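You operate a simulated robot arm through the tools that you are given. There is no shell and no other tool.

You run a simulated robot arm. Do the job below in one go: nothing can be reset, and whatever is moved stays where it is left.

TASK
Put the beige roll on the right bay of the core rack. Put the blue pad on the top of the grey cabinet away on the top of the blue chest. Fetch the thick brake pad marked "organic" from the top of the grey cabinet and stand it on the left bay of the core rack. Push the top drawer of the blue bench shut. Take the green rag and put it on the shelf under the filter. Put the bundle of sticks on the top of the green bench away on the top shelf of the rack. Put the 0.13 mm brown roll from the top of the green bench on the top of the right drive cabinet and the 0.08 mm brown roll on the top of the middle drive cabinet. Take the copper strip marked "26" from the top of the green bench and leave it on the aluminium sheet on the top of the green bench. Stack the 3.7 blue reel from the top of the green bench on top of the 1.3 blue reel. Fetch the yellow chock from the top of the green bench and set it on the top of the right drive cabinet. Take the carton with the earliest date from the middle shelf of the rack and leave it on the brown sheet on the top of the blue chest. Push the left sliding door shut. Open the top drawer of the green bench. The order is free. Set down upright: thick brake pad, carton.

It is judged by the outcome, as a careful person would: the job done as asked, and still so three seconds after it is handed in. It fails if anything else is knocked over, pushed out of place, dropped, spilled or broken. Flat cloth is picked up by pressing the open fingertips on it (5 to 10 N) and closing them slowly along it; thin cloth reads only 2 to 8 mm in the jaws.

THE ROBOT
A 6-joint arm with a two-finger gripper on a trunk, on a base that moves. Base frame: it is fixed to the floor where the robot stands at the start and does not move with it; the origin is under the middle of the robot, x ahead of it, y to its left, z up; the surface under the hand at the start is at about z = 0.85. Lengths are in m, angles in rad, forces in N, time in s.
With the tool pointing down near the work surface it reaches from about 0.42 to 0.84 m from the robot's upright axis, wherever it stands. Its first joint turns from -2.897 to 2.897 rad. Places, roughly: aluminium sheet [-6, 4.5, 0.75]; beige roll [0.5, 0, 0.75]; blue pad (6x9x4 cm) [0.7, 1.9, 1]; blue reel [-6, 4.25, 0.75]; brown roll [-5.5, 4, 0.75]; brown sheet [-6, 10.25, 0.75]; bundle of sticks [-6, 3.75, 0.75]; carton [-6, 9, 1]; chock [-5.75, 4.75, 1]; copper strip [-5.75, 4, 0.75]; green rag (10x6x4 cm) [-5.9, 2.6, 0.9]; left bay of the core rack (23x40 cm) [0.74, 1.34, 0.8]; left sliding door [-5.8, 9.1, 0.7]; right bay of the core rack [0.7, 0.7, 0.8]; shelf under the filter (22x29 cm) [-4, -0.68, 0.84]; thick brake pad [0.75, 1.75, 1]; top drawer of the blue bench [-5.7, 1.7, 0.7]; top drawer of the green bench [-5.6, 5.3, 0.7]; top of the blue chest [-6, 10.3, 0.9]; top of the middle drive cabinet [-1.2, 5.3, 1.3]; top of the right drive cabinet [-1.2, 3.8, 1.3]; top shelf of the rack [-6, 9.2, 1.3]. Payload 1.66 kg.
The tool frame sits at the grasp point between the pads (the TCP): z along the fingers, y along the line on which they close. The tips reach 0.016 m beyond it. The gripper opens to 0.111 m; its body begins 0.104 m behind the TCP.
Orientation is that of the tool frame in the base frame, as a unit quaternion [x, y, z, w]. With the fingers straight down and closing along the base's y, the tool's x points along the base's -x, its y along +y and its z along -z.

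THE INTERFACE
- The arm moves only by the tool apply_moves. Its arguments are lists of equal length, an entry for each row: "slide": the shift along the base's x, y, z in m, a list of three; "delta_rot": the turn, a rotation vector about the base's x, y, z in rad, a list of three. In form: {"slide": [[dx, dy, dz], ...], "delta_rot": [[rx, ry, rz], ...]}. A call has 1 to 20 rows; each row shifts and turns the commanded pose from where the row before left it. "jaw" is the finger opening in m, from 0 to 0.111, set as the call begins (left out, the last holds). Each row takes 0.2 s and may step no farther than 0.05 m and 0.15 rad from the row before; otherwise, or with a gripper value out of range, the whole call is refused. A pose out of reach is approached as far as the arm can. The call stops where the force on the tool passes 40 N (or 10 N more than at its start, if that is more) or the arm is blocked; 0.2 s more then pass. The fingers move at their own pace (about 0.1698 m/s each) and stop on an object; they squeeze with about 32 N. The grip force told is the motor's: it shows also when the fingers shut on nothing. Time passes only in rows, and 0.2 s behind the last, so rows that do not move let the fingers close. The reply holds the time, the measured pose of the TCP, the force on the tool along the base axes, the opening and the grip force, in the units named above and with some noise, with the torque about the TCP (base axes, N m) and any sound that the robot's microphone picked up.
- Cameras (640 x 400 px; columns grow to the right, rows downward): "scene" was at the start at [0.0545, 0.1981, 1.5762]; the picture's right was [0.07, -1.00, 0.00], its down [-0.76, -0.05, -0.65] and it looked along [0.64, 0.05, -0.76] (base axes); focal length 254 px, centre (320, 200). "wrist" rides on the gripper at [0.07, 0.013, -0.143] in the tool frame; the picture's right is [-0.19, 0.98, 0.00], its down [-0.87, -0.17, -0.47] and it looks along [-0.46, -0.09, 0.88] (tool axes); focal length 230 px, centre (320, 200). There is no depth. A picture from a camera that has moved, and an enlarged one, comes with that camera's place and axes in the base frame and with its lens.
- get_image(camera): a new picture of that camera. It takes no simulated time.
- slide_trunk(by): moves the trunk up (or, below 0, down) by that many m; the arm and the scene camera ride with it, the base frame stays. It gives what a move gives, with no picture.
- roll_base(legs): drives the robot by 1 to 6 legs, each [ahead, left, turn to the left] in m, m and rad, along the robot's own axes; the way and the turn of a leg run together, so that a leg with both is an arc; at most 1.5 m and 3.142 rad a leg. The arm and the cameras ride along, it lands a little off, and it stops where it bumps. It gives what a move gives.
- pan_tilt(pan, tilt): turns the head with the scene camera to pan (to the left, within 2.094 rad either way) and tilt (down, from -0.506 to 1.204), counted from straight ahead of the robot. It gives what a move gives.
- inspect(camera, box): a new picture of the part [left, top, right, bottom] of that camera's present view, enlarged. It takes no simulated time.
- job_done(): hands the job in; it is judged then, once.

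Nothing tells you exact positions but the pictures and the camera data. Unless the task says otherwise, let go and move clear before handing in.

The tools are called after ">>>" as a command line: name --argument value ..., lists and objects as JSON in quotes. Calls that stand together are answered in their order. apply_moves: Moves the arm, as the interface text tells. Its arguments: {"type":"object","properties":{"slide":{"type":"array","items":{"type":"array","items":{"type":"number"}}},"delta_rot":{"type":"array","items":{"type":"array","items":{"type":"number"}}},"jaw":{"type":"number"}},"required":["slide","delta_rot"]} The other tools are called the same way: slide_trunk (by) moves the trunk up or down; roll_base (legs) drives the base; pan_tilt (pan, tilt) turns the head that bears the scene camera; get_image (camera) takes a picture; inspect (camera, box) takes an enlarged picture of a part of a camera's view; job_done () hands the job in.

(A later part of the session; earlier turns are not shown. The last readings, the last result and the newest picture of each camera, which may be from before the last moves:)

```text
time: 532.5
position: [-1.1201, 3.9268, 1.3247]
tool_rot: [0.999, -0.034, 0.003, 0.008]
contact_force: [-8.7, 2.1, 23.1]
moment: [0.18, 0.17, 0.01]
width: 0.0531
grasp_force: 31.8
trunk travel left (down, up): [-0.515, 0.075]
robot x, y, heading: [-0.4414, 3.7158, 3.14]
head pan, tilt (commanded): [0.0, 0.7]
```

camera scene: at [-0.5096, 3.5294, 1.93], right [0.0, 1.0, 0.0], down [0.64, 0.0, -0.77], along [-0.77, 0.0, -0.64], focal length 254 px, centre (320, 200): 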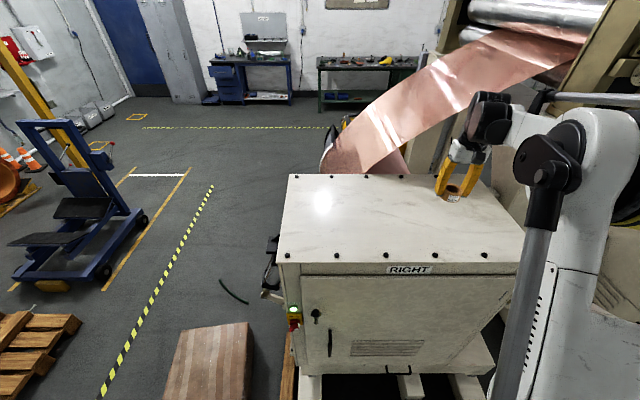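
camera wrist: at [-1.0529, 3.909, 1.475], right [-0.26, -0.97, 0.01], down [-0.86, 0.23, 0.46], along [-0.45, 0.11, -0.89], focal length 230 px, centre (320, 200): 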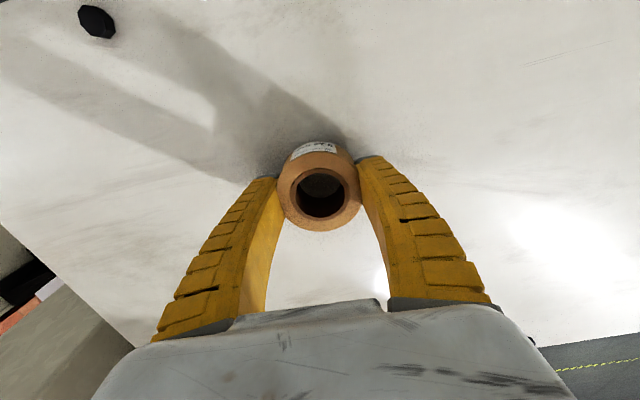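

The roll is on the cabinet (top z≈1.30). Releasing and retreating.

>>> apply_moves --slide '[[0, 0, 0.002], [0, 0, 0]]' --delta_rot '[[0, 0, 0], [0, 0, 0]]'

>>> apply_moves --slide '[[0, 0, 0], [0, 0, 0], [0, 0, 0.02], [0, 0, 0.04], [0, 0, 0.04], [0, 0, 0.04], [0, 0, 0.04], [0, 0, 0.04], [0, 0, 0]]' --delta_rot '[[0, 0, 0], [0, 0, 0], [0, 0, 0], [0, 0, 0], [0, 0, 0], [0, 0, 0], [0, 0, 0], [0, 0, 0], [0, 0, 0]]' --jaw 0.085

>>> get_image --camera "wrist"

>>> get_image --camera "scene"

```text
time: 533.1
position: [-1.1199, 3.9254, 1.3248]
tool_rot: [0.999, -0.033, 0.004, 0.008]
contact_force: [0.4, 0.0, 0.3]
moment: [0.08, -0.03, 0.0]
width: 0.0527
grasp_force: 31.7
trunk travel left (down, up): [-0.515, 0.075]
robot x, y, heading: [-0.442, 3.7171, 3.141]
head pan, tilt (commanded): [0.0, 0.7]
```

```text
time: 535.1
position: [-1.122, 3.9245, 1.5446]
tool_rot: [0.999, -0.034, 0.005, 0.008]
contact_force: [-0.3, -0.2, 0.6]
moment: [0.02, -0.01, -0.03]
width: 0.0863
grasp_force: 0.8
trunk travel left (down, up): [-0.515, 0.075]
robot x, y, heading: [-0.4411, 3.7162, 3.142]
head pan, tilt (commanded): [0.0, 0.7]
```

```text
taken
camera wrist: at [-1.0552, 3.9072, 1.6875], right [-0.26, -0.97, 0.01], down [-0.86, 0.23, 0.46], along [-0.45, 0.11, -0.89], focal length 230 px, centre (320, 200)
```

wrist: 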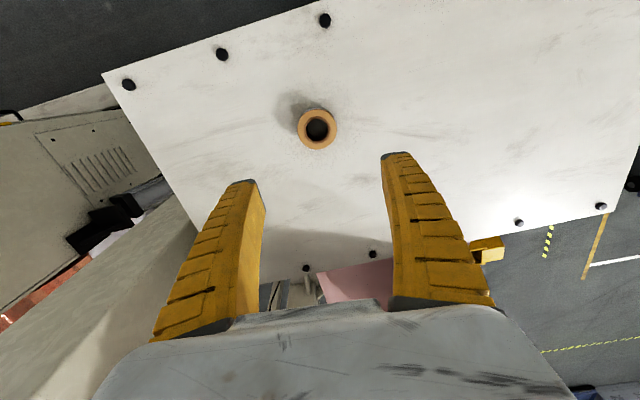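

```text
taken
camera scene: at [-0.5111, 3.53, 1.9299], right [0.0, 1.0, 0.0], down [0.64, 0.0, -0.76], along [-0.76, 0.0, -0.64], focal length 254 px, centre (320, 200)
```

scene: 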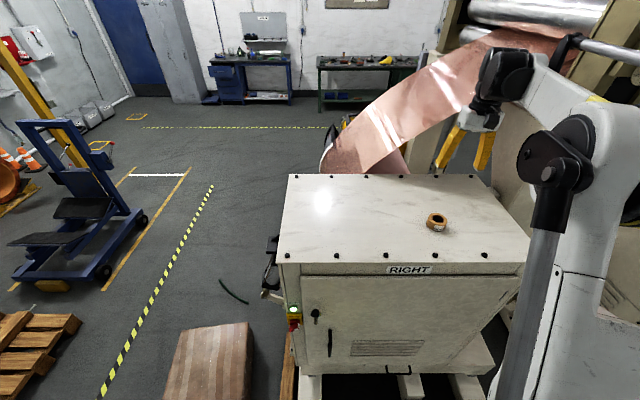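

The 0.13 roll is on the right drive cabinet. Retracting and returning to the green bench for the 0.08 roll.

>>> apply_moves --slide '[[0.03, -0.03, 0], [0.03, -0.03, 0], [0.03, -0.03, 0], [0.03, -0.03, 0], [0, 0, 0]]' --delta_rot '[[0, 0, 0], [0, 0, 0], [0, 0, 0], [0, 0, 0], [0, 0, 0]]'

>>> roll_base --legs '[[-0.16, 0, 0], [0, 1.5, 0]]'

>>> slide_trunk --by -0.3

```text
time: 536.3
position: [-1.0032, 3.8077, 1.547]
tool_rot: [0.999, -0.032, 0.005, 0.009]
contact_force: [-0.6, 0.6, -0.2]
moment: [-0.07, -0.05, -0.03]
width: 0.0863
grasp_force: 0.4
trunk travel left (down, up): [-0.515, 0.075]
robot x, y, heading: [-0.4419, 3.7175, 3.142]
head pan, tilt (commanded): [0.0, 0.7]
```

```text
time: 544.8
position: [-0.8725, 2.3221, 1.5468]
tool_rot: [0.999, -0.052, 0.004, 0.008]
contact_force: [-0.3, 0.2, 0.1]
moment: [-0.02, 0.01, 0.0]
width: 0.0861
grasp_force: 0.7
trunk travel left (down, up): [-0.515, 0.075]
robot x, y, heading: [-0.3182, 2.2095, 3.102]
head pan, tilt (commanded): [0.0, 0.7]
```

```text
time: 547.8
position: [-0.8721, 2.3234, 1.2478]
tool_rot: [0.999, -0.052, 0.004, 0.007]
contact_force: [0.9, 0.7, -0.4]
moment: [0.02, -0.01, 0.01]
width: 0.0861
grasp_force: 1.3
trunk travel left (down, up): [-0.215, 0.375]
robot x, y, heading: [-0.3189, 2.2125, 3.097]
head pan, tilt (commanded): [0.0, 0.7]
```

>>> roll_base --legs '[[1.4, 0, 0.045], [1.4, 0, 0], [1.35, 0, 0], [0, -0.95, 0], [0, -0.9, 0]]'

>>> pan_tilt --pan 0.0 --tilt 0.85

>>> get_image --camera "scene"

```text
time: 576.8
position: [-5.2116, 4.0666, 1.2471]
tool_rot: [1.0, 0.007, 0.004, 0.008]
contact_force: [0.7, 0.8, 0.2]
moment: [-0.03, -0.01, -0.02]
width: 0.086
grasp_force: 0.9
trunk travel left (down, up): [-0.215, 0.375]
robot x, y, heading: [-4.6478, 4.0256, -3.064]
head pan, tilt (commanded): [0.0, 0.7]
```

```text
time: 577.5
position: [-5.2119, 4.0675, 1.2466]
tool_rot: [1.0, 0.007, 0.004, 0.009]
contact_force: [0.6, 0.2, 0.0]
moment: [0.01, 0.0, -0.01]
width: 0.0862
grasp_force: 1.1
trunk travel left (down, up): [-0.215, 0.375]
robot x, y, heading: [-4.6465, 4.0248, -3.06]
head pan, tilt (commanded): [0.0, 0.85]
```

```text
taken
camera scene: at [-4.6943, 3.8308, 1.6177], right [-0.08, 1.0, 0.0], down [0.75, 0.06, -0.66], along [-0.66, -0.05, -0.75], focal length 254 px, centre (320, 200)
```

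scene: 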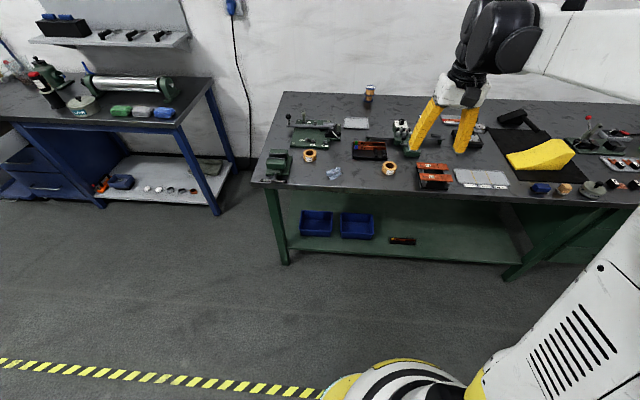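

>>> roll_base --legs '[[0.33, -0.03, -0.08]]'

>>> get_image --camera "wrist"

```text
time: 579.8
position: [-5.5445, 4.126, 1.2476]
tool_rot: [0.999, -0.032, 0.004, 0.009]
contact_force: [-0.3, 0.3, 0.4]
moment: [0.01, -0.05, 0.0]
width: 0.0859
grasp_force: 1.4
trunk travel left (down, up): [-0.215, 0.375]
robot x, y, heading: [-4.9853, 4.04, -3.139]
head pan, tilt (commanded): [0.0, 0.85]
```

```text
taken
camera wrist: at [-5.4779, 4.1095, 1.3902], right [-0.25, -0.97, 0.01], down [-0.86, 0.23, 0.46], along [-0.45, 0.1, -0.89], focal length 230 px, centre (320, 200)
```

wrist: 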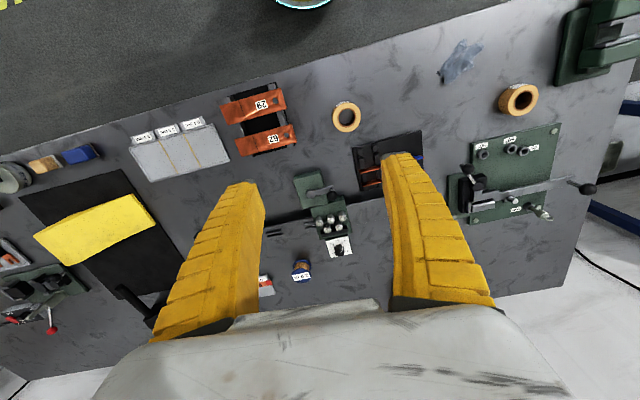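

The 0.08 roll is at about (-5.56, 4.063), clear on both sides. Moving over it and descending.

>>> apply_moves --slide '[[-0.008, -0.03, 0], [-0.008, -0.033, 0], [0, 0, -0.045], [0, 0, -0.045], [0, 0, -0.045], [0, 0, -0.045], [0, 0, -0.045], [0, 0, 0]]' --delta_rot '[[0, 0, 0], [0, 0, 0], [0, 0, 0], [0, 0, 0], [0, 0, 0], [0, 0, 0], [0, 0, 0], [0, 0, 0]]' --jaw 0.09

>>> get_image --camera "wrist"

>>> inspect --camera "wrist" --box '[270, 100, 370, 180]'

```text
time: 581.6
position: [-5.5593, 4.0622, 1.0215]
tool_rot: [0.999, -0.032, 0.005, 0.008]
contact_force: [0.5, -0.5, -0.3]
moment: [-0.01, -0.03, -0.03]
width: 0.0912
grasp_force: 1.0
trunk travel left (down, up): [-0.215, 0.375]
robot x, y, heading: [-4.9849, 4.037, -3.142]
head pan, tilt (commanded): [0.0, 0.85]
```

```text
taken
camera wrist: at [-5.4921, 4.0453, 1.1647], right [-0.25, -0.97, 0.01], down [-0.86, 0.23, 0.46], along [-0.45, 0.1, -0.89], focal length 230 px, centre (320, 200)
```

wrist: 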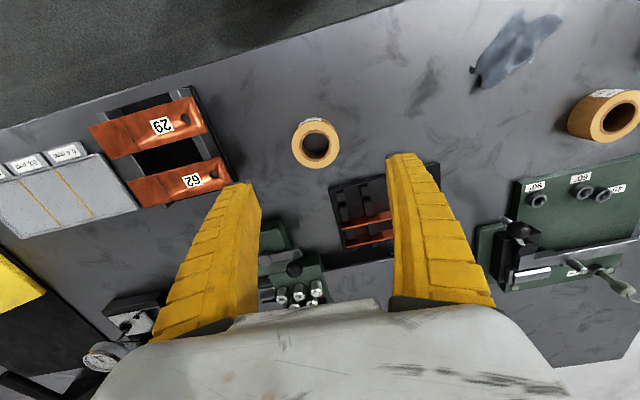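

```text
5.00 times, centred on (320, 140) of wrist
camera zoom: at [-5.4921, 4.0453, 1.1647], right [-0.25, -0.97, 0.01], down [-0.86, 0.23, 0.46], along [-0.45, 0.1, -0.89], focal length 1150 px, centre (320, 500)
```

zoom: 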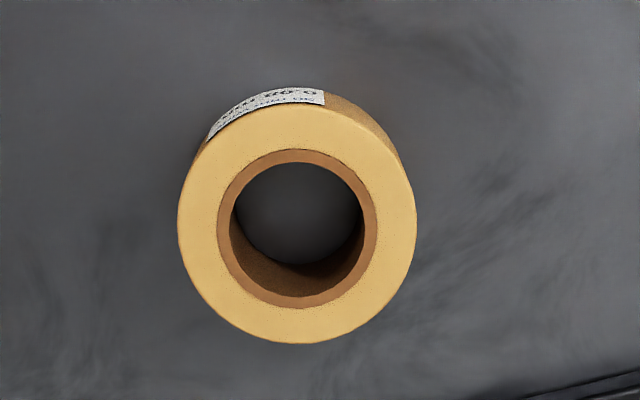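

>>> apply_moves --slide '[[-0.001, 0.001, -0.04], [0, 0, -0.04], [0, 0, -0.04], [0, 0, -0.02], [0, 0, -0.008], [0, 0, 0]]' --delta_rot '[[0, 0, 0], [0, 0, 0], [0, 0, 0], [0, 0, 0], [0, 0, 0], [0, 0, 0]]'

>>> get_image --camera "wrist"

```text
time: 583.0
position: [-5.5643, 4.0633, 0.8755]
tool_rot: [0.999, -0.031, 0.005, 0.008]
contact_force: [0.3, -0.7, 0.0]
moment: [0.01, 0.01, -0.03]
width: 0.0911
grasp_force: 0.6
trunk travel left (down, up): [-0.215, 0.375]
robot x, y, heading: [-4.9937, 4.038, -3.141]
head pan, tilt (commanded): [0.0, 0.85]
```

```text
taken
camera wrist: at [-5.4956, 4.0472, 1.0189], right [-0.25, -0.97, 0.01], down [-0.86, 0.23, 0.46], along [-0.45, 0.1, -0.89], focal length 230 px, centre (320, 200)
```

wrist: 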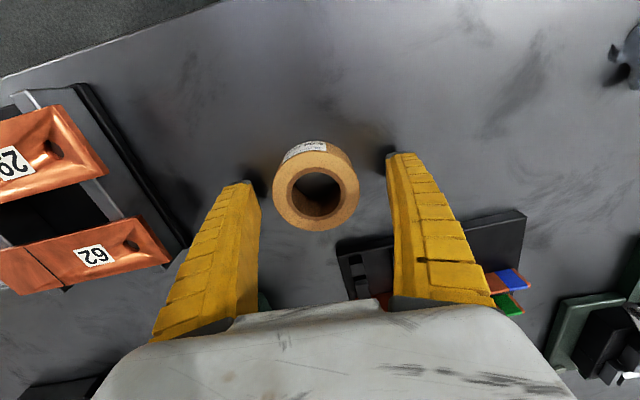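

>>> apply_moves --slide '[[0, 0, 0], [0, 0, 0], [0, 0, 0]]' --delta_rot '[[0, 0, 0], [0, 0, 0], [0, 0, 0]]' --jaw 0.03

>>> apply_moves --slide '[[0, 0, 0.01], [0, 0, 0.03], [0, 0, 0.045], [0, 0, 0.045], [0, 0, 0.045], [0, 0, 0.045], [0, 0, 0.045], [0, 0, 0.045], [0, 0, 0.045], [0, 0, 0.02], [0, 0, 0]]' --delta_rot '[[0, 0, 0], [0, 0, 0], [0, 0, 0], [0, 0, 0], [0, 0, 0], [0, 0, 0], [0, 0, 0], [0, 0, 0], [0, 0, 0], [0, 0, 0], [0, 0, 0]]'

>>> get_image --camera "wrist"

```text
time: 583.8
position: [-5.5624, 4.0631, 0.8759]
tool_rot: [0.999, -0.032, 0.004, 0.007]
contact_force: [0.4, 0.6, 1.1]
moment: [0.0, -0.08, 0.03]
width: 0.0542
grasp_force: 31.8
trunk travel left (down, up): [-0.215, 0.375]
robot x, y, heading: [-4.9858, 4.0395, -3.139]
head pan, tilt (commanded): [0.0, 0.85]
```

```text
time: 586.2
position: [-5.5613, 4.0651, 1.2517]
tool_rot: [0.999, -0.032, 0.004, 0.008]
contact_force: [0.4, -0.1, -0.5]
moment: [-0.02, 0.0, -0.02]
width: 0.0534
grasp_force: 32.0
trunk travel left (down, up): [-0.215, 0.375]
robot x, y, heading: [-4.9848, 4.0352, -3.141]
head pan, tilt (commanded): [0.0, 0.85]
```

```text
taken
camera wrist: at [-5.4948, 4.0475, 1.3952], right [-0.25, -0.97, 0.01], down [-0.86, 0.23, 0.46], along [-0.45, 0.1, -0.89], focal length 230 px, centre (320, 200)
```

wrist: 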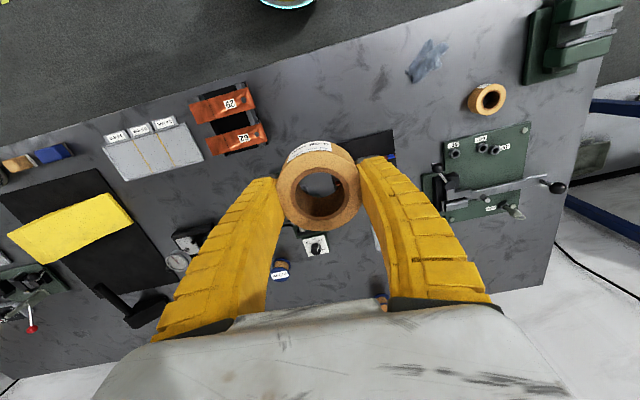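

The 0.08 roll is held. Driving back to the cabinet aisle.

>>> roll_base --legs '[[-0.5, 0, 0], [0, 0.9, 0], [0, 0.9, 0]]'

```text
time: 597.7
position: [-5.0639, 2.2715, 1.251]
tool_rot: [1.0, -0.027, 0.004, 0.008]
contact_force: [-0.5, -0.9, -1.0]
moment: [0.01, -0.03, -0.04]
width: 0.0526
grasp_force: 31.9
trunk travel left (down, up): [-0.215, 0.375]
robot x, y, heading: [-4.4848, 2.2509, -3.131]
head pan, tilt (commanded): [0.0, 0.85]
```

>>> roll_base --legs '[[-1.4, 0, 0], [-1.4, 0, 0]]'

```text
time: 611.5
position: [-2.2105, 2.302, 1.2524]
tool_rot: [1.0, -0.021, 0.005, 0.008]
contact_force: [0.8, -0.3, -0.8]
moment: [-0.01, 0.0, 0.0]
width: 0.0524
grasp_force: 32.6
trunk travel left (down, up): [-0.215, 0.375]
robot x, y, heading: [-1.6359, 2.2869, -3.117]
head pan, tilt (commanded): [0.0, 0.85]
```

>>> roll_base --legs '[[-1.35, 0.08, -0.024]]'

>>> slide_trunk --by 0.3

>>> roll_base --legs '[[0, -1.4, 0], [0, -1.4, 0]]'

>>> pan_tilt --pan 0.0 --tilt 0.7

>>> get_image --camera "scene"

>>> get_image --camera "wrist"

```text
time: 618.2
position: [-0.8871, 2.252, 1.2519]
tool_rot: [1.0, -0.026, 0.003, 0.007]
contact_force: [0.7, 0.2, -1.0]
moment: [-0.01, 0.03, -0.01]
width: 0.0523
grasp_force: 32.3
trunk travel left (down, up): [-0.215, 0.375]
robot x, y, heading: [-0.3101, 2.2334, -3.128]
head pan, tilt (commanded): [0.0, 0.85]
```

```text
time: 621.2
position: [-0.8869, 2.2529, 1.5518]
tool_rot: [1.0, -0.024, 0.003, 0.007]
contact_force: [0.1, -0.1, -1.0]
moment: [0.01, 0.0, -0.02]
width: 0.0524
grasp_force: 31.6
trunk travel left (down, up): [-0.515, 0.075]
robot x, y, heading: [-0.314, 2.237, -3.124]
head pan, tilt (commanded): [0.0, 0.85]
```

```text
time: 634.4
position: [-0.9196, 4.9743, 1.5522]
tool_rot: [1.0, -0.026, 0.004, 0.008]
contact_force: [-0.2, 0.5, -0.3]
moment: [0.0, 0.02, 0.02]
width: 0.0528
grasp_force: 32.2
trunk travel left (down, up): [-0.515, 0.075]
robot x, y, heading: [-0.3449, 4.9539, -3.133]
head pan, tilt (commanded): [0.0, 0.85]
```

```text
time: 635.1
position: [-0.9208, 4.9736, 1.5511]
tool_rot: [1.0, -0.025, 0.004, 0.008]
contact_force: [0.0, -0.6, -0.5]
moment: [0.0, 0.01, 0.01]
width: 0.0523
grasp_force: 31.8
trunk travel left (down, up): [-0.515, 0.075]
robot x, y, heading: [-0.3477, 4.9534, -3.129]
head pan, tilt (commanded): [0.0, 0.7]
```

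```text
taken
camera scene: at [-0.4093, 4.7654, 1.9299], right [-0.01, 1.0, 0.0], down [0.64, 0.01, -0.76], along [-0.76, -0.01, -0.64], focal length 254 px, centre (320, 200)
```

scene: 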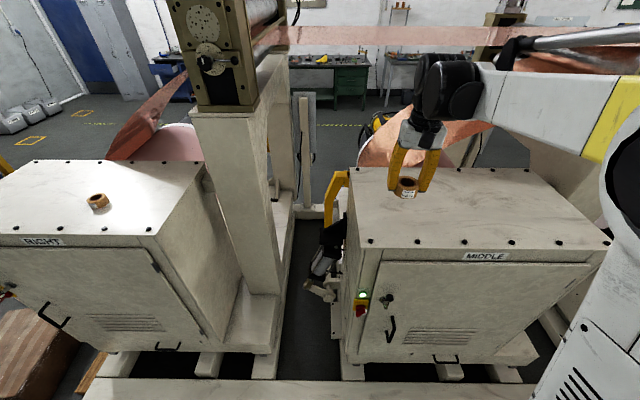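

```text
taken
camera wrist: at [-0.8528, 4.9576, 1.6949], right [-0.24, -0.97, 0.01], down [-0.86, 0.22, 0.46], along [-0.45, 0.1, -0.89], focal length 230 px, centre (320, 200)
```

wrist: 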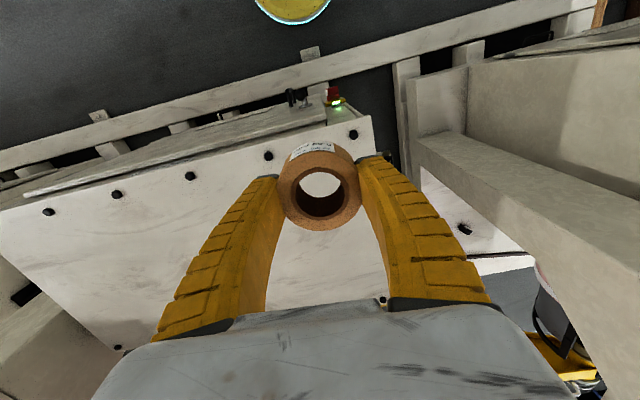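

The "MIDDLE" cabinet's top spans y 4.90–5.69. Shifting 0.25 m north and a bit closer.

>>> roll_base --legs '[[0.1, -0.25, 0]]'

>>> apply_moves --slide '[[-0.035, 0.01, 0], [-0.035, 0.01, 0], [-0.035, 0.01, 0], [0, 0, -0.04], [0, 0, -0.04], [0, 0, -0.04], [0, 0, -0.04], [0, 0, 0]]' --delta_rot '[[0, 0, 0], [0, 0, 0], [0, 0, 0], [0, 0, 0], [0, 0, 0], [0, 0, 0], [0, 0, 0], [0, 0, 0]]'

>>> get_image --camera "scene"

>>> get_image --camera "wrist"

```text
time: 637.0
position: [-1.0225, 5.2291, 1.5519]
tool_rot: [1.0, -0.028, 0.004, 0.009]
contact_force: [-0.9, 0.4, -0.3]
moment: [-0.04, -0.04, 0.01]
width: 0.0524
grasp_force: 31.8
trunk travel left (down, up): [-0.515, 0.075]
robot x, y, heading: [-0.4464, 5.205, -3.129]
head pan, tilt (commanded): [0.0, 0.7]
```

```text
time: 638.8
position: [-1.1254, 5.2571, 1.3914]
tool_rot: [1.0, -0.028, 0.004, 0.007]
contact_force: [0.6, -0.7, -1.0]
moment: [0.0, 0.02, -0.03]
width: 0.0523
grasp_force: 32.1
trunk travel left (down, up): [-0.515, 0.075]
robot x, y, heading: [-0.4439, 5.2087, -3.13]
head pan, tilt (commanded): [0.0, 0.7]
```

```text
taken
camera scene: at [-0.5105, 5.019, 1.93], right [-0.01, 1.0, 0.0], down [0.64, 0.01, -0.77], along [-0.77, -0.01, -0.64], focal length 254 px, centre (320, 200)
```

scene: 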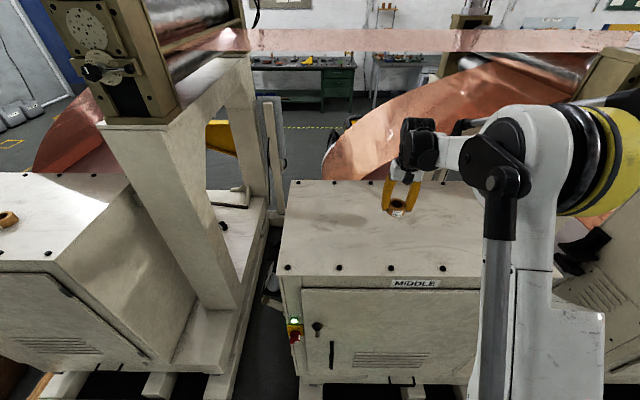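

```text
taken
camera wrist: at [-1.0569, 5.2406, 1.5346], right [-0.24, -0.97, 0.01], down [-0.86, 0.22, 0.46], along [-0.45, 0.1, -0.89], focal length 230 px, centre (320, 200)
```

wrist: 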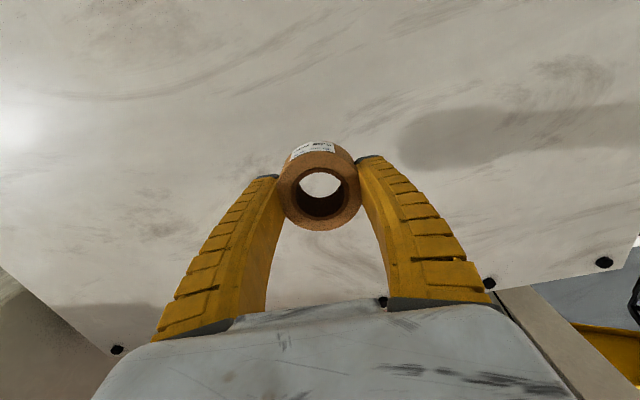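

>>> apply_moves --slide '[[0, 0, -0.03], [0, 0, -0.02], [0, 0, -0.007], [0, 0, 0]]' --delta_rot '[[0, 0, 0], [0, 0, 0], [0, 0, 0], [0, 0, 0]]'

>>> apply_moves --slide '[[0, 0, -0.003], [0, 0, -0.002], [0, 0, 0]]' --delta_rot '[[0, 0, 0], [0, 0, 0], [0, 0, 0]]'

```text
time: 639.8
position: [-1.1241, 5.2589, 1.3345]
tool_rot: [1.0, -0.028, 0.004, 0.008]
contact_force: [0.9, -0.4, 0.3]
moment: [0.01, 0.02, 0.0]
width: 0.0526
grasp_force: 32.5
trunk travel left (down, up): [-0.515, 0.075]
robot x, y, heading: [-0.4446, 5.209, -3.132]
head pan, tilt (commanded): [0.0, 0.7]
```

```text
time: 640.6
position: [-1.1267, 5.2602, 1.3292]
tool_rot: [1.0, -0.028, 0.005, 0.008]
contact_force: [-0.3, -0.3, -1.7]
moment: [0.02, 0.0, -0.03]
width: 0.0522
grasp_force: 32.2
trunk travel left (down, up): [-0.515, 0.075]
robot x, y, heading: [-0.4438, 5.2075, -3.13]
head pan, tilt (commanded): [0.0, 0.7]
```

>>> apply_moves --slide '[[0, 0, -0.002], [0, 0, -0.002], [0, 0, 0]]' --delta_rot '[[0, 0, 0], [0, 0, 0], [0, 0, 0]]'

>>> get_image --camera "wrist"

```text
time: 641.4
position: [-1.1255, 5.2589, 1.3268]
tool_rot: [1.0, -0.028, 0.005, 0.008]
contact_force: [-2.4, -0.5, 10.9]
moment: [0.28, 0.11, 0.07]
width: 0.0525
grasp_force: 31.7
trunk travel left (down, up): [-0.515, 0.075]
robot x, y, heading: [-0.4446, 5.2085, -3.128]
head pan, tilt (commanded): [0.0, 0.7]
```

```text
taken
camera wrist: at [-1.0583, 5.2427, 1.4695], right [-0.24, -0.97, 0.01], down [-0.86, 0.22, 0.46], along [-0.45, 0.1, -0.89], focal length 230 px, centre (320, 200)
```

wrist: 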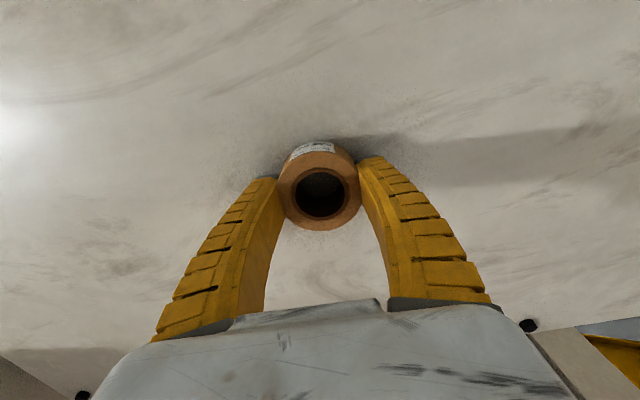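

Contact at 11 N. Opening and retreating.

>>> apply_moves --slide '[[0, 0, 0], [0, 0, 0], [0, 0, 0.02], [0, 0, 0.04], [0, 0, 0.04], [0, 0, 0.04], [0, 0, 0.04], [0, 0, 0.04], [0, 0, 0]]' --delta_rot '[[0, 0, 0], [0, 0, 0], [0, 0, 0], [0, 0, 0], [0, 0, 0], [0, 0, 0], [0, 0, 0], [0, 0, 0], [0, 0, 0]]' --jaw 0.085

>>> get_image --camera "scene"

```text
time: 643.4
position: [-1.1255, 5.2594, 1.5481]
tool_rot: [1.0, -0.027, 0.004, 0.008]
contact_force: [0.4, 0.3, -0.7]
moment: [-0.01, -0.04, 0.05]
width: 0.0863
grasp_force: 0.7
trunk travel left (down, up): [-0.515, 0.075]
robot x, y, heading: [-0.4438, 5.2081, -3.132]
head pan, tilt (commanded): [0.0, 0.7]
```

```text
taken
camera scene: at [-0.5119, 5.0191, 1.9299], right [-0.01, 1.0, 0.0], down [0.64, 0.01, -0.76], along [-0.76, -0.01, -0.64], focal length 254 px, centre (320, 200)
```

scene: 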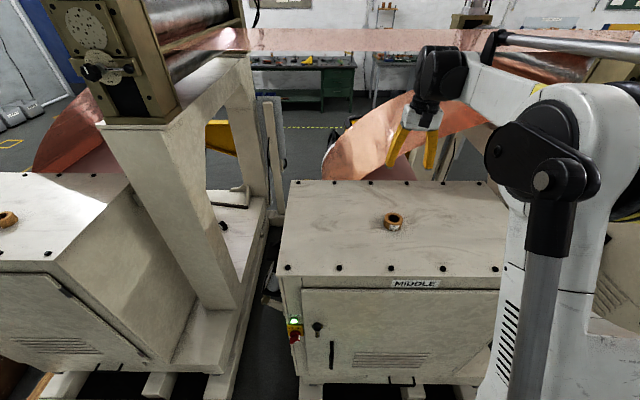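

The 0.08 roll is on the middle drive cabinet. Retracting and going back for the chock.

>>> apply_moves --slide '[[0.04, -0.01, 0], [0.04, -0.01, 0], [0.04, -0.01, 0], [0, 0, 0]]' --delta_rot '[[0, 0, 0], [0, 0, 0], [0, 0, 0], [0, 0, 0]]'

>>> roll_base --legs '[[-0.13, 0, 0], [0, 1.45, 0], [0, 1.5, 0]]'

>>> slide_trunk --by -0.3

```text
time: 644.4
position: [-1.0084, 5.228, 1.5447]
tool_rot: [1.0, -0.028, 0.005, 0.008]
contact_force: [-1.3, -0.1, -0.6]
moment: [-0.04, -0.06, 0.01]
width: 0.0862
grasp_force: 1.2
trunk travel left (down, up): [-0.515, 0.075]
robot x, y, heading: [-0.4478, 5.2073, -3.132]
head pan, tilt (commanded): [0.0, 0.7]
```

```text
time: 659.6
position: [-0.8247, 2.2769, 1.547]
tool_rot: [0.999, -0.038, 0.004, 0.008]
contact_force: [0.2, 0.1, -0.1]
moment: [0.04, 0.03, 0.01]
width: 0.0865
grasp_force: 0.9
trunk travel left (down, up): [-0.515, 0.075]
robot x, y, heading: [-0.2631, 2.2465, 3.128]
head pan, tilt (commanded): [0.0, 0.7]
```

```text
time: 662.6
position: [-0.8234, 2.2761, 1.2465]
tool_rot: [0.999, -0.037, 0.004, 0.009]
contact_force: [-0.5, -0.1, 0.2]
moment: [-0.01, -0.03, -0.01]
width: 0.0861
grasp_force: 0.8
trunk travel left (down, up): [-0.215, 0.375]
robot x, y, heading: [-0.2654, 2.2452, 3.133]
head pan, tilt (commanded): [0.0, 0.7]
```

>>> roll_base --legs '[[1.4, 0, 0], [1.4, 0, 0], [1.4, 0, 0], [0, -1.3, 0], [0, -1.3, 0]]'

```text
time: 695.0
position: [-4.9072, 4.97, 1.2466]
tool_rot: [0.998, -0.056, 0.003, 0.009]
contact_force: [0.9, 1.4, -0.7]
moment: [-0.01, -0.01, 0.02]
width: 0.0865
grasp_force: 0.9
trunk travel left (down, up): [-0.215, 0.375]
robot x, y, heading: [-4.348, 4.9177, 3.092]
head pan, tilt (commanded): [0.0, 0.7]
```

>>> roll_base --legs '[[0.5, 0.05, 0.05]]'

>>> pan_tilt --pan 0.0 --tilt 0.8

>>> get_image --camera "scene"

>>> get_image --camera "wrist"

```text
time: 698.0
position: [-5.4034, 4.9037, 1.2451]
tool_rot: [0.999, -0.031, 0.003, 0.009]
contact_force: [0.6, -0.8, -0.3]
moment: [0.03, -0.04, 0.0]
width: 0.0861
grasp_force: 0.7
trunk travel left (down, up): [-0.215, 0.375]
robot x, y, heading: [-4.8439, 4.8759, -3.14]
head pan, tilt (commanded): [0.0, 0.7]
```

```text
time: 698.6
position: [-5.4021, 4.905, 1.2467]
tool_rot: [0.999, -0.031, 0.004, 0.009]
contact_force: [-0.2, -0.3, 0.0]
moment: [-0.02, -0.01, 0.02]
width: 0.0864
grasp_force: 0.4
trunk travel left (down, up): [-0.215, 0.375]
robot x, y, heading: [-4.8429, 4.8796, -3.142]
head pan, tilt (commanded): [0.0, 0.799]
```

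```text
taken
camera scene: at [-4.9041, 4.6913, 1.6217], right [0.0, 1.0, 0.0], down [0.72, 0.0, -0.7], along [-0.7, 0.0, -0.72], focal length 254 px, centre (320, 200)
```

scene: 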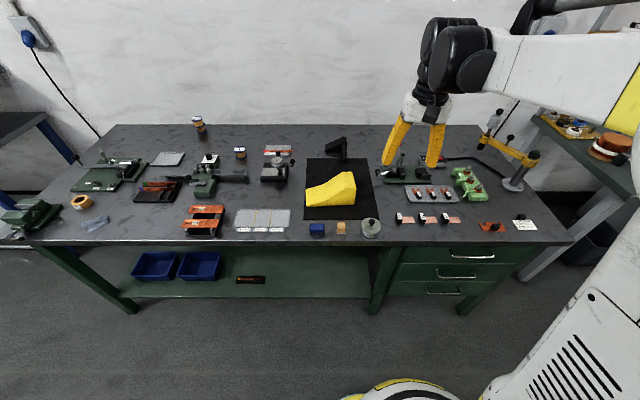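

```text
taken
camera wrist: at [-5.3353, 4.8868, 1.3892], right [-0.25, -0.97, 0.01], down [-0.86, 0.23, 0.46], along [-0.45, 0.1, -0.89], focal length 230 px, centre (320, 200)
```

wrist: 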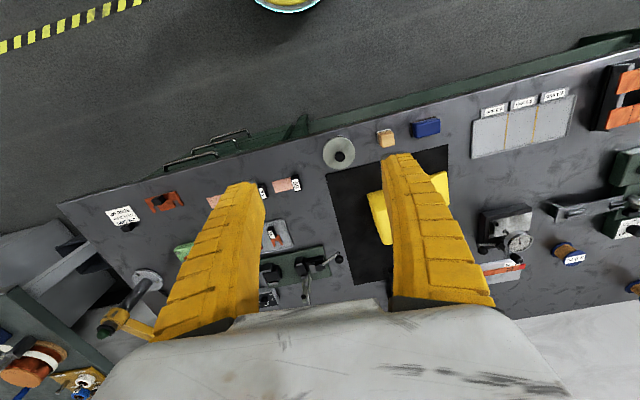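

>>> inspect --camera "scene" --box '[260, 130, 410, 250]'

```text
3.33 times, centred on (335, 190) of scene
camera zoom: at [-4.9041, 4.6913, 1.6217], right [0.0, 1.0, 0.0], down [0.72, 0.0, -0.7], along [-0.7, 0.0, -0.72], focal length 846 px, centre (270, 233)
```

zoom: 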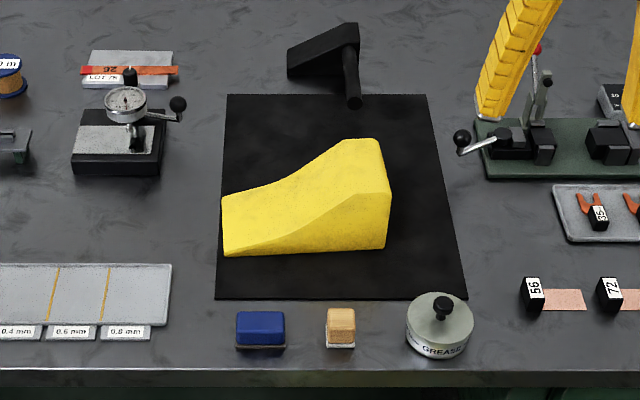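

The chock is a wedge, ~20 cm along y, ~8 cm in x, ~10 cm tall at its right end. Moving 16 cm closer, then turning the gripper to close along x.

>>> roll_base --legs '[[0.16, 0.08, 0]]'

>>> apply_moves --slide '[[-0.01, 0, 0], [-0.01, 0, 0], [-0.01, 0, 0], [-0.01, 0, 0], [-0.01, -0.01, 0], [-0.01, -0.01, 0], [-0.01, -0.01, 0], [-0.01, 0, 0], [0, 0, 0], [0, 0, 0], [0, 0, 0], [0, 0, 0]]' --delta_rot '[[0, 0, 0.148], [0, 0, 0.148], [0, 0, 0.148], [0, 0, 0.148], [0, 0, 0.148], [0, 0, 0.148], [0, 0, 0.148], [0, 0, 0.148], [0, 0, 0.148], [0, 0, 0.148], [0, 0, 0.148], [0, 0, 0]]' --jaw 0.111

>>> get_image --camera "wrist"

>>> get_image --camera "scene"

```text
time: 700.1
position: [-5.564, 4.8237, 1.2455]
tool_rot: [0.999, -0.031, 0.004, 0.008]
contact_force: [-1.0, -0.7, -1.0]
moment: [0.03, -0.04, -0.01]
width: 0.0863
grasp_force: 1.1
trunk travel left (down, up): [-0.215, 0.375]
robot x, y, heading: [-5.0036, 4.7971, -3.137]
head pan, tilt (commanded): [0.0, 0.799]
```

```text
time: 702.7
position: [-5.6439, 4.794, 1.2456]
tool_rot: [0.708, 0.706, 0.009, 0.003]
contact_force: [-0.7, 0.1, 0.8]
moment: [0.01, 0.0, 0.02]
width: 0.111
grasp_force: 0.0
trunk travel left (down, up): [-0.215, 0.375]
robot x, y, heading: [-5.0078, 4.8023, -3.141]
head pan, tilt (commanded): [0.0, 0.799]
```

```text
taken
camera wrist: at [-5.6326, 4.8606, 1.3892], right [0.98, -0.19, 0.01], down [-0.18, -0.87, 0.46], along [-0.08, -0.46, -0.89], focal length 230 px, centre (320, 200)
```

wrist: 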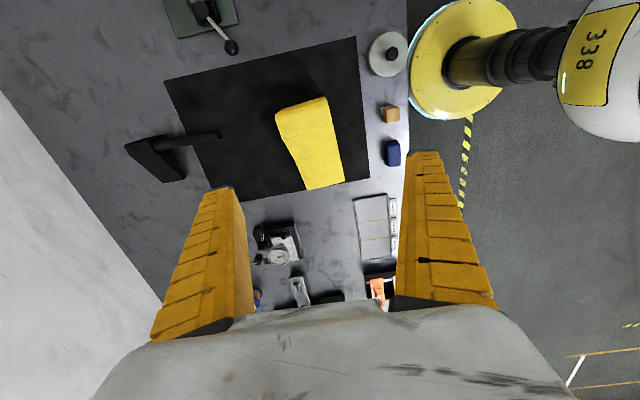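

```text
taken
camera scene: at [-5.0647, 4.6112, 1.6217], right [0.0, 1.0, 0.0], down [0.72, 0.0, -0.7], along [-0.7, 0.0, -0.72], focal length 254 px, centre (320, 200)
```

scene: 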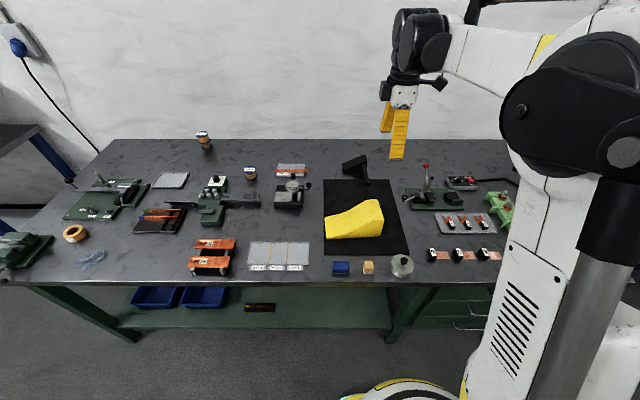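

The chock spans x -5.715…-5.62 (≈9.3 cm), y 4.633…4.828. Moving above it and lowering partway for a precise check.

>>> apply_moves --slide '[[-0.012, -0.015, 0], [-0.011, -0.014, 0], [0, 0, -0.045], [0, 0, -0.045], [0, 0, -0.045], [0, 0, -0.045], [0, 0, 0]]' --delta_rot '[[0, 0, 0], [0, 0, 0], [0, 0, 0], [0, 0, 0], [0, 0, 0], [0, 0, 0], [0, 0, 0]]'

>>> get_image --camera "wrist"

>>> inspect --camera "scene" --box '[290, 100, 450, 270]'

```text
time: 704.3
position: [-5.6666, 4.7658, 1.0651]
tool_rot: [0.709, 0.705, 0.009, 0.002]
contact_force: [0.0, -0.5, 0.1]
moment: [-0.01, -0.03, -0.02]
width: 0.1108
grasp_force: 0.1
trunk travel left (down, up): [-0.215, 0.375]
robot x, y, heading: [-4.9992, 4.8024, -3.137]
head pan, tilt (commanded): [0.0, 0.799]
```

```text
taken
camera wrist: at [-5.6555, 4.8323, 1.2088], right [0.98, -0.19, 0.01], down [-0.18, -0.87, 0.46], along [-0.08, -0.46, -0.89], focal length 230 px, centre (320, 200)
```

wrist: 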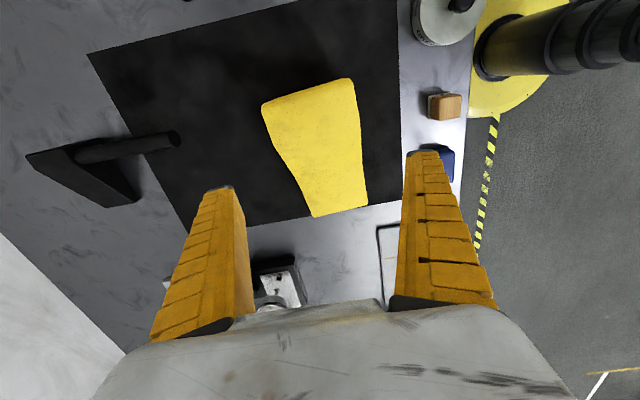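

```text
2.35 times, centred on (370, 185) of scene
camera zoom: at [-5.0644, 4.6112, 1.6218], right [0.0, 1.0, 0.0], down [0.72, 0.0, -0.7], along [-0.7, 0.0, -0.72], focal length 597 px, centre (202, 235)
```

zoom: 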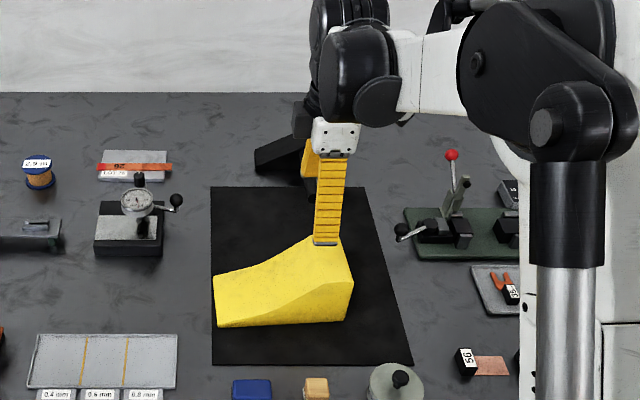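

Well centred. Lowering around the chock and closing.

>>> apply_moves --slide '[[0.0005, 0, -0.04], [0, 0, -0.04], [0, 0, -0.04], [0, 0, -0.04], [0, 0, -0.02], [0, 0, 0]]' --delta_rot '[[0, 0, 0], [0, 0, 0], [0, 0, 0], [0, 0, 0], [0, 0, 0], [0, 0, 0]]'

>>> get_image --camera "wrist"

```text
time: 705.6
position: [-5.6655, 4.7624, 0.8897]
tool_rot: [0.708, 0.706, 0.008, 0.003]
contact_force: [-2.5, -2.1, 22.1]
moment: [0.15, 1.09, -0.05]
width: 0.1051
grasp_force: 31.7
trunk travel left (down, up): [-0.215, 0.375]
robot x, y, heading: [-5.003, 4.795, -3.136]
head pan, tilt (commanded): [0.0, 0.799]
stopped in row 6: the force on the tool passed its limit at 78 N (the readings are from after the stop); the commanded pose is now the measured one
```

```text
taken
camera wrist: at [-5.6535, 4.8291, 1.0334], right [0.98, -0.19, 0.01], down [-0.18, -0.87, 0.46], along [-0.08, -0.46, -0.89], focal length 230 px, centre (320, 200)
```

wrist: 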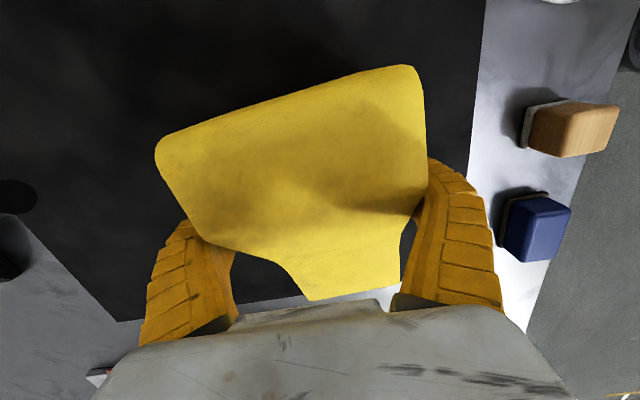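

The chock is wider near its base, so the fingers now hug it tightly. I'll close and test-lift gently.

>>> apply_moves --slide '[[0, 0, 0.002], [0, 0, 0], [0, 0, 0]]' --delta_rot '[[0, 0, 0], [0, 0, 0], [0, 0, 0]]' --jaw 0.05

>>> get_image --camera "wrist"

>>> inspect --camera "scene" --box '[290, 130, 420, 270]'

```text
time: 706.4
position: [-5.6665, 4.7633, 0.8909]
tool_rot: [0.708, 0.706, 0.008, 0.003]
contact_force: [3.4, -4.1, 0.8]
moment: [-0.21, 0.21, 0.21]
width: 0.1044
grasp_force: 32.1
trunk travel left (down, up): [-0.215, 0.375]
robot x, y, heading: [-4.9972, 4.7977, -3.136]
head pan, tilt (commanded): [0.0, 0.799]
```

```text
taken
camera wrist: at [-5.6545, 4.8296, 1.0338], right [0.98, -0.19, 0.01], down [-0.18, -0.87, 0.46], along [-0.08, -0.46, -0.89], focal length 230 px, centre (320, 200)
```

wrist: 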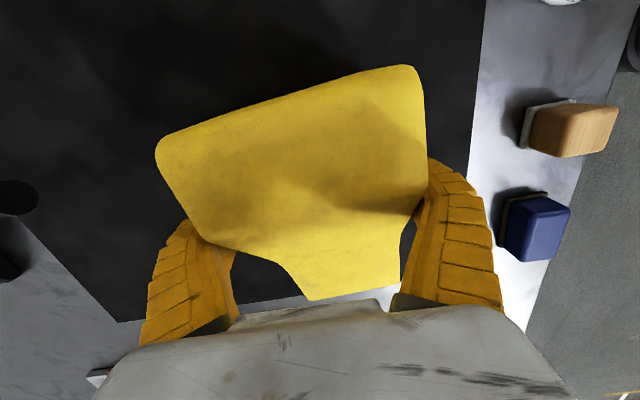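

```text
2.86 times, centred on (355, 200) of scene
camera zoom: at [-5.064, 4.6105, 1.6216], right [0.0, 1.0, 0.0], down [0.72, 0.0, -0.7], along [-0.7, 0.0, -0.72], focal length 725 px, centre (220, 200)
```

zoom: 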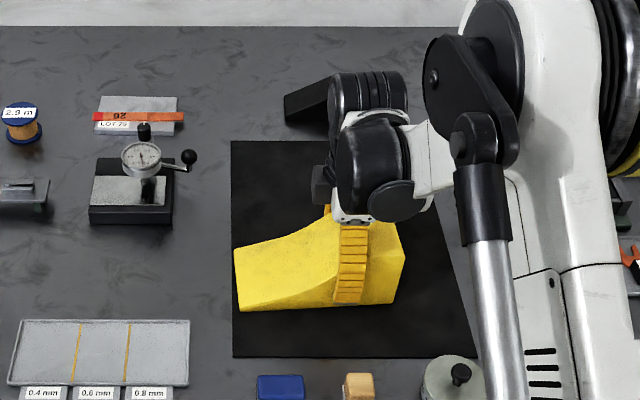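

>>> apply_moves --slide '[[0, 0, 0.01], [0, 0, 0.015], [0, 0, 0.02], [0, 0, 0]]' --delta_rot '[[0, 0, 0], [0, 0, 0], [0, 0, 0], [0, 0, 0]]'

>>> get_image --camera "wrist"

>>> inspect --camera "scene" --box '[290, 130, 420, 270]'

```text
time: 707.4
position: [-5.6656, 4.7627, 0.933]
tool_rot: [0.709, 0.705, 0.008, 0.003]
contact_force: [-0.8, 0.3, -5.5]
moment: [0.05, 0.02, -0.01]
width: 0.104
grasp_force: 32.3
trunk travel left (down, up): [-0.215, 0.375]
robot x, y, heading: [-5.0013, 4.7992, -3.142]
head pan, tilt (commanded): [0.0, 0.799]
```

```text
taken
camera wrist: at [-5.6545, 4.8302, 1.0768], right [0.98, -0.19, 0.01], down [-0.18, -0.87, 0.46], along [-0.08, -0.46, -0.89], focal length 230 px, centre (320, 200)
```

wrist: 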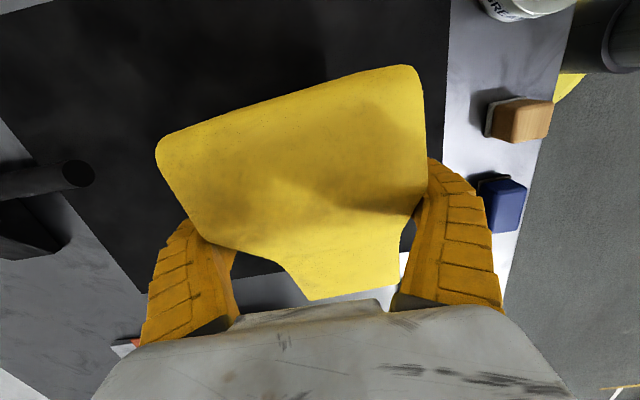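

```text
2.86 times, centred on (355, 200) of scene
camera zoom: at [-5.0653, 4.611, 1.6216], right [0.0, 1.0, 0.0], down [0.72, 0.0, -0.7], along [-0.7, 0.0, -0.72], focal length 725 px, centre (220, 200)
```

zoom: 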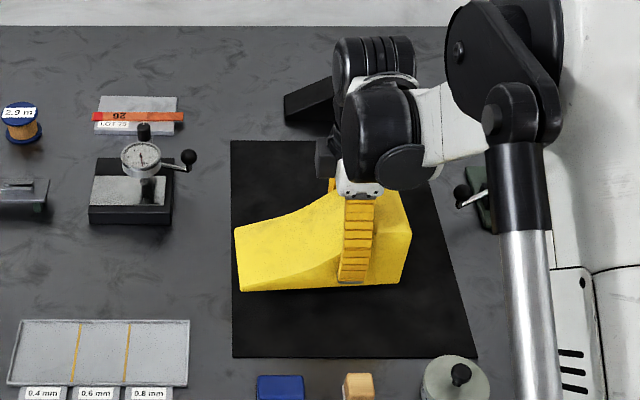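

The chock is lifted securely (~5.5 N). Raising it fully, retracting, and driving to the right drive cabinet.

>>> apply_moves --slide '[[0, 0, 0.04], [0, 0, 0.04], [0, 0, 0.045], [0, 0, 0.045], [0, 0, 0.045], [0, 0, 0.045], [0.03, 0, 0.03], [0.04, 0, 0.02], [0.04, 0, 0], [0, 0, 0]]' --delta_rot '[[0, 0, 0], [0, 0, 0], [0, 0, 0], [0, 0, 0], [0, 0, 0], [0, 0, 0], [0, 0, 0], [0, 0, 0], [0, 0, 0], [0, 0, 0]]'

>>> roll_base --legs '[[-0.5, 0, 0], [0, 1.25, 0], [0, 1.25, 0]]'

>>> get_image --camera "wrist"

```text
time: 709.6
position: [-5.5555, 4.761, 1.2478]
tool_rot: [0.707, 0.707, 0.009, 0.003]
contact_force: [-0.5, 0.2, -6.0]
moment: [0.05, -0.01, 0.0]
width: 0.1033
grasp_force: 31.3
trunk travel left (down, up): [-0.215, 0.375]
robot x, y, heading: [-5.0011, 4.7986, -3.134]
head pan, tilt (commanded): [0.0, 0.799]
```

```text
time: 724.2
position: [-5.067, 2.2891, 1.2485]
tool_rot: [0.713, 0.701, 0.009, 0.003]
contact_force: [0.4, 0.2, -5.1]
moment: [0.05, 0.02, 0.02]
width: 0.1026
grasp_force: 32.1
trunk travel left (down, up): [-0.215, 0.375]
robot x, y, heading: [-4.5141, 2.3205, 3.132]
head pan, tilt (commanded): [0.0, 0.799]
```

```text
taken
camera wrist: at [-5.0547, 2.3567, 1.391], right [0.98, -0.21, 0.01], down [-0.19, -0.87, 0.46], along [-0.08, -0.45, -0.89], focal length 230 px, centre (320, 200)
```

wrist: 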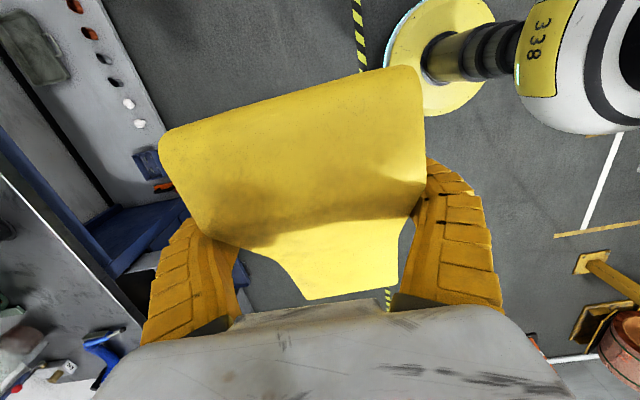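

>>> roll_base --legs '[[-1.4, 0.06, 0], [-1.4, 0, 0]]'

```text
time: 737.6
position: [-2.3087, 2.2044, 1.2475]
tool_rot: [0.717, 0.697, 0.008, 0.003]
contact_force: [-0.3, 0.2, -5.8]
moment: [0.05, -0.01, 0.0]
width: 0.1021
grasp_force: 32.2
trunk travel left (down, up): [-0.215, 0.375]
robot x, y, heading: [-1.7593, 2.2298, 3.12]
head pan, tilt (commanded): [0.0, 0.799]
```

>>> roll_base --legs '[[-1.45, 0, 0.02]]'

>>> slide_trunk --by 0.35

>>> get_image --camera "wrist"

```text
time: 744.8
position: [-0.8552, 2.1819, 1.2479]
tool_rot: [0.698, 0.716, 0.008, 0.003]
contact_force: [0.0, -0.3, -5.4]
moment: [0.08, -0.02, 0.01]
width: 0.1019
grasp_force: 32.0
trunk travel left (down, up): [-0.215, 0.375]
robot x, y, heading: [-0.3032, 2.2323, -3.107]
head pan, tilt (commanded): [0.0, 0.799]
```

```text
time: 748.2
position: [-0.8554, 2.1809, 1.5983]
tool_rot: [0.698, 0.717, 0.009, 0.002]
contact_force: [0.3, 0.2, -4.8]
moment: [0.05, -0.01, -0.01]
width: 0.1016
grasp_force: 31.8
trunk travel left (down, up): [-0.565, 0.025]
robot x, y, heading: [-0.3013, 2.2364, -3.106]
head pan, tilt (commanded): [0.0, 0.799]
```

```text
taken
camera wrist: at [-0.8465, 2.2487, 1.7408], right [0.99, -0.16, 0.01], down [-0.15, -0.87, 0.46], along [-0.06, -0.46, -0.89], focal length 230 px, centre (320, 200)
```

wrist: 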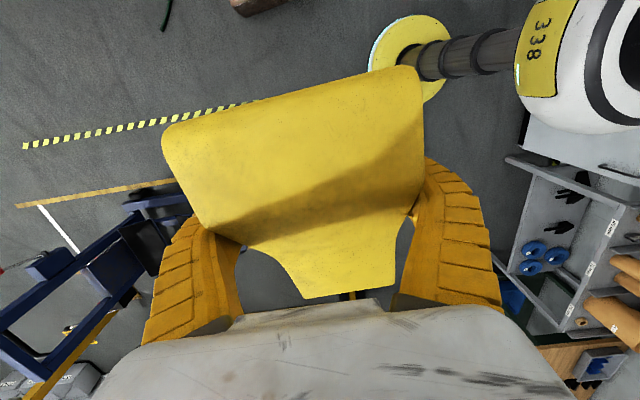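

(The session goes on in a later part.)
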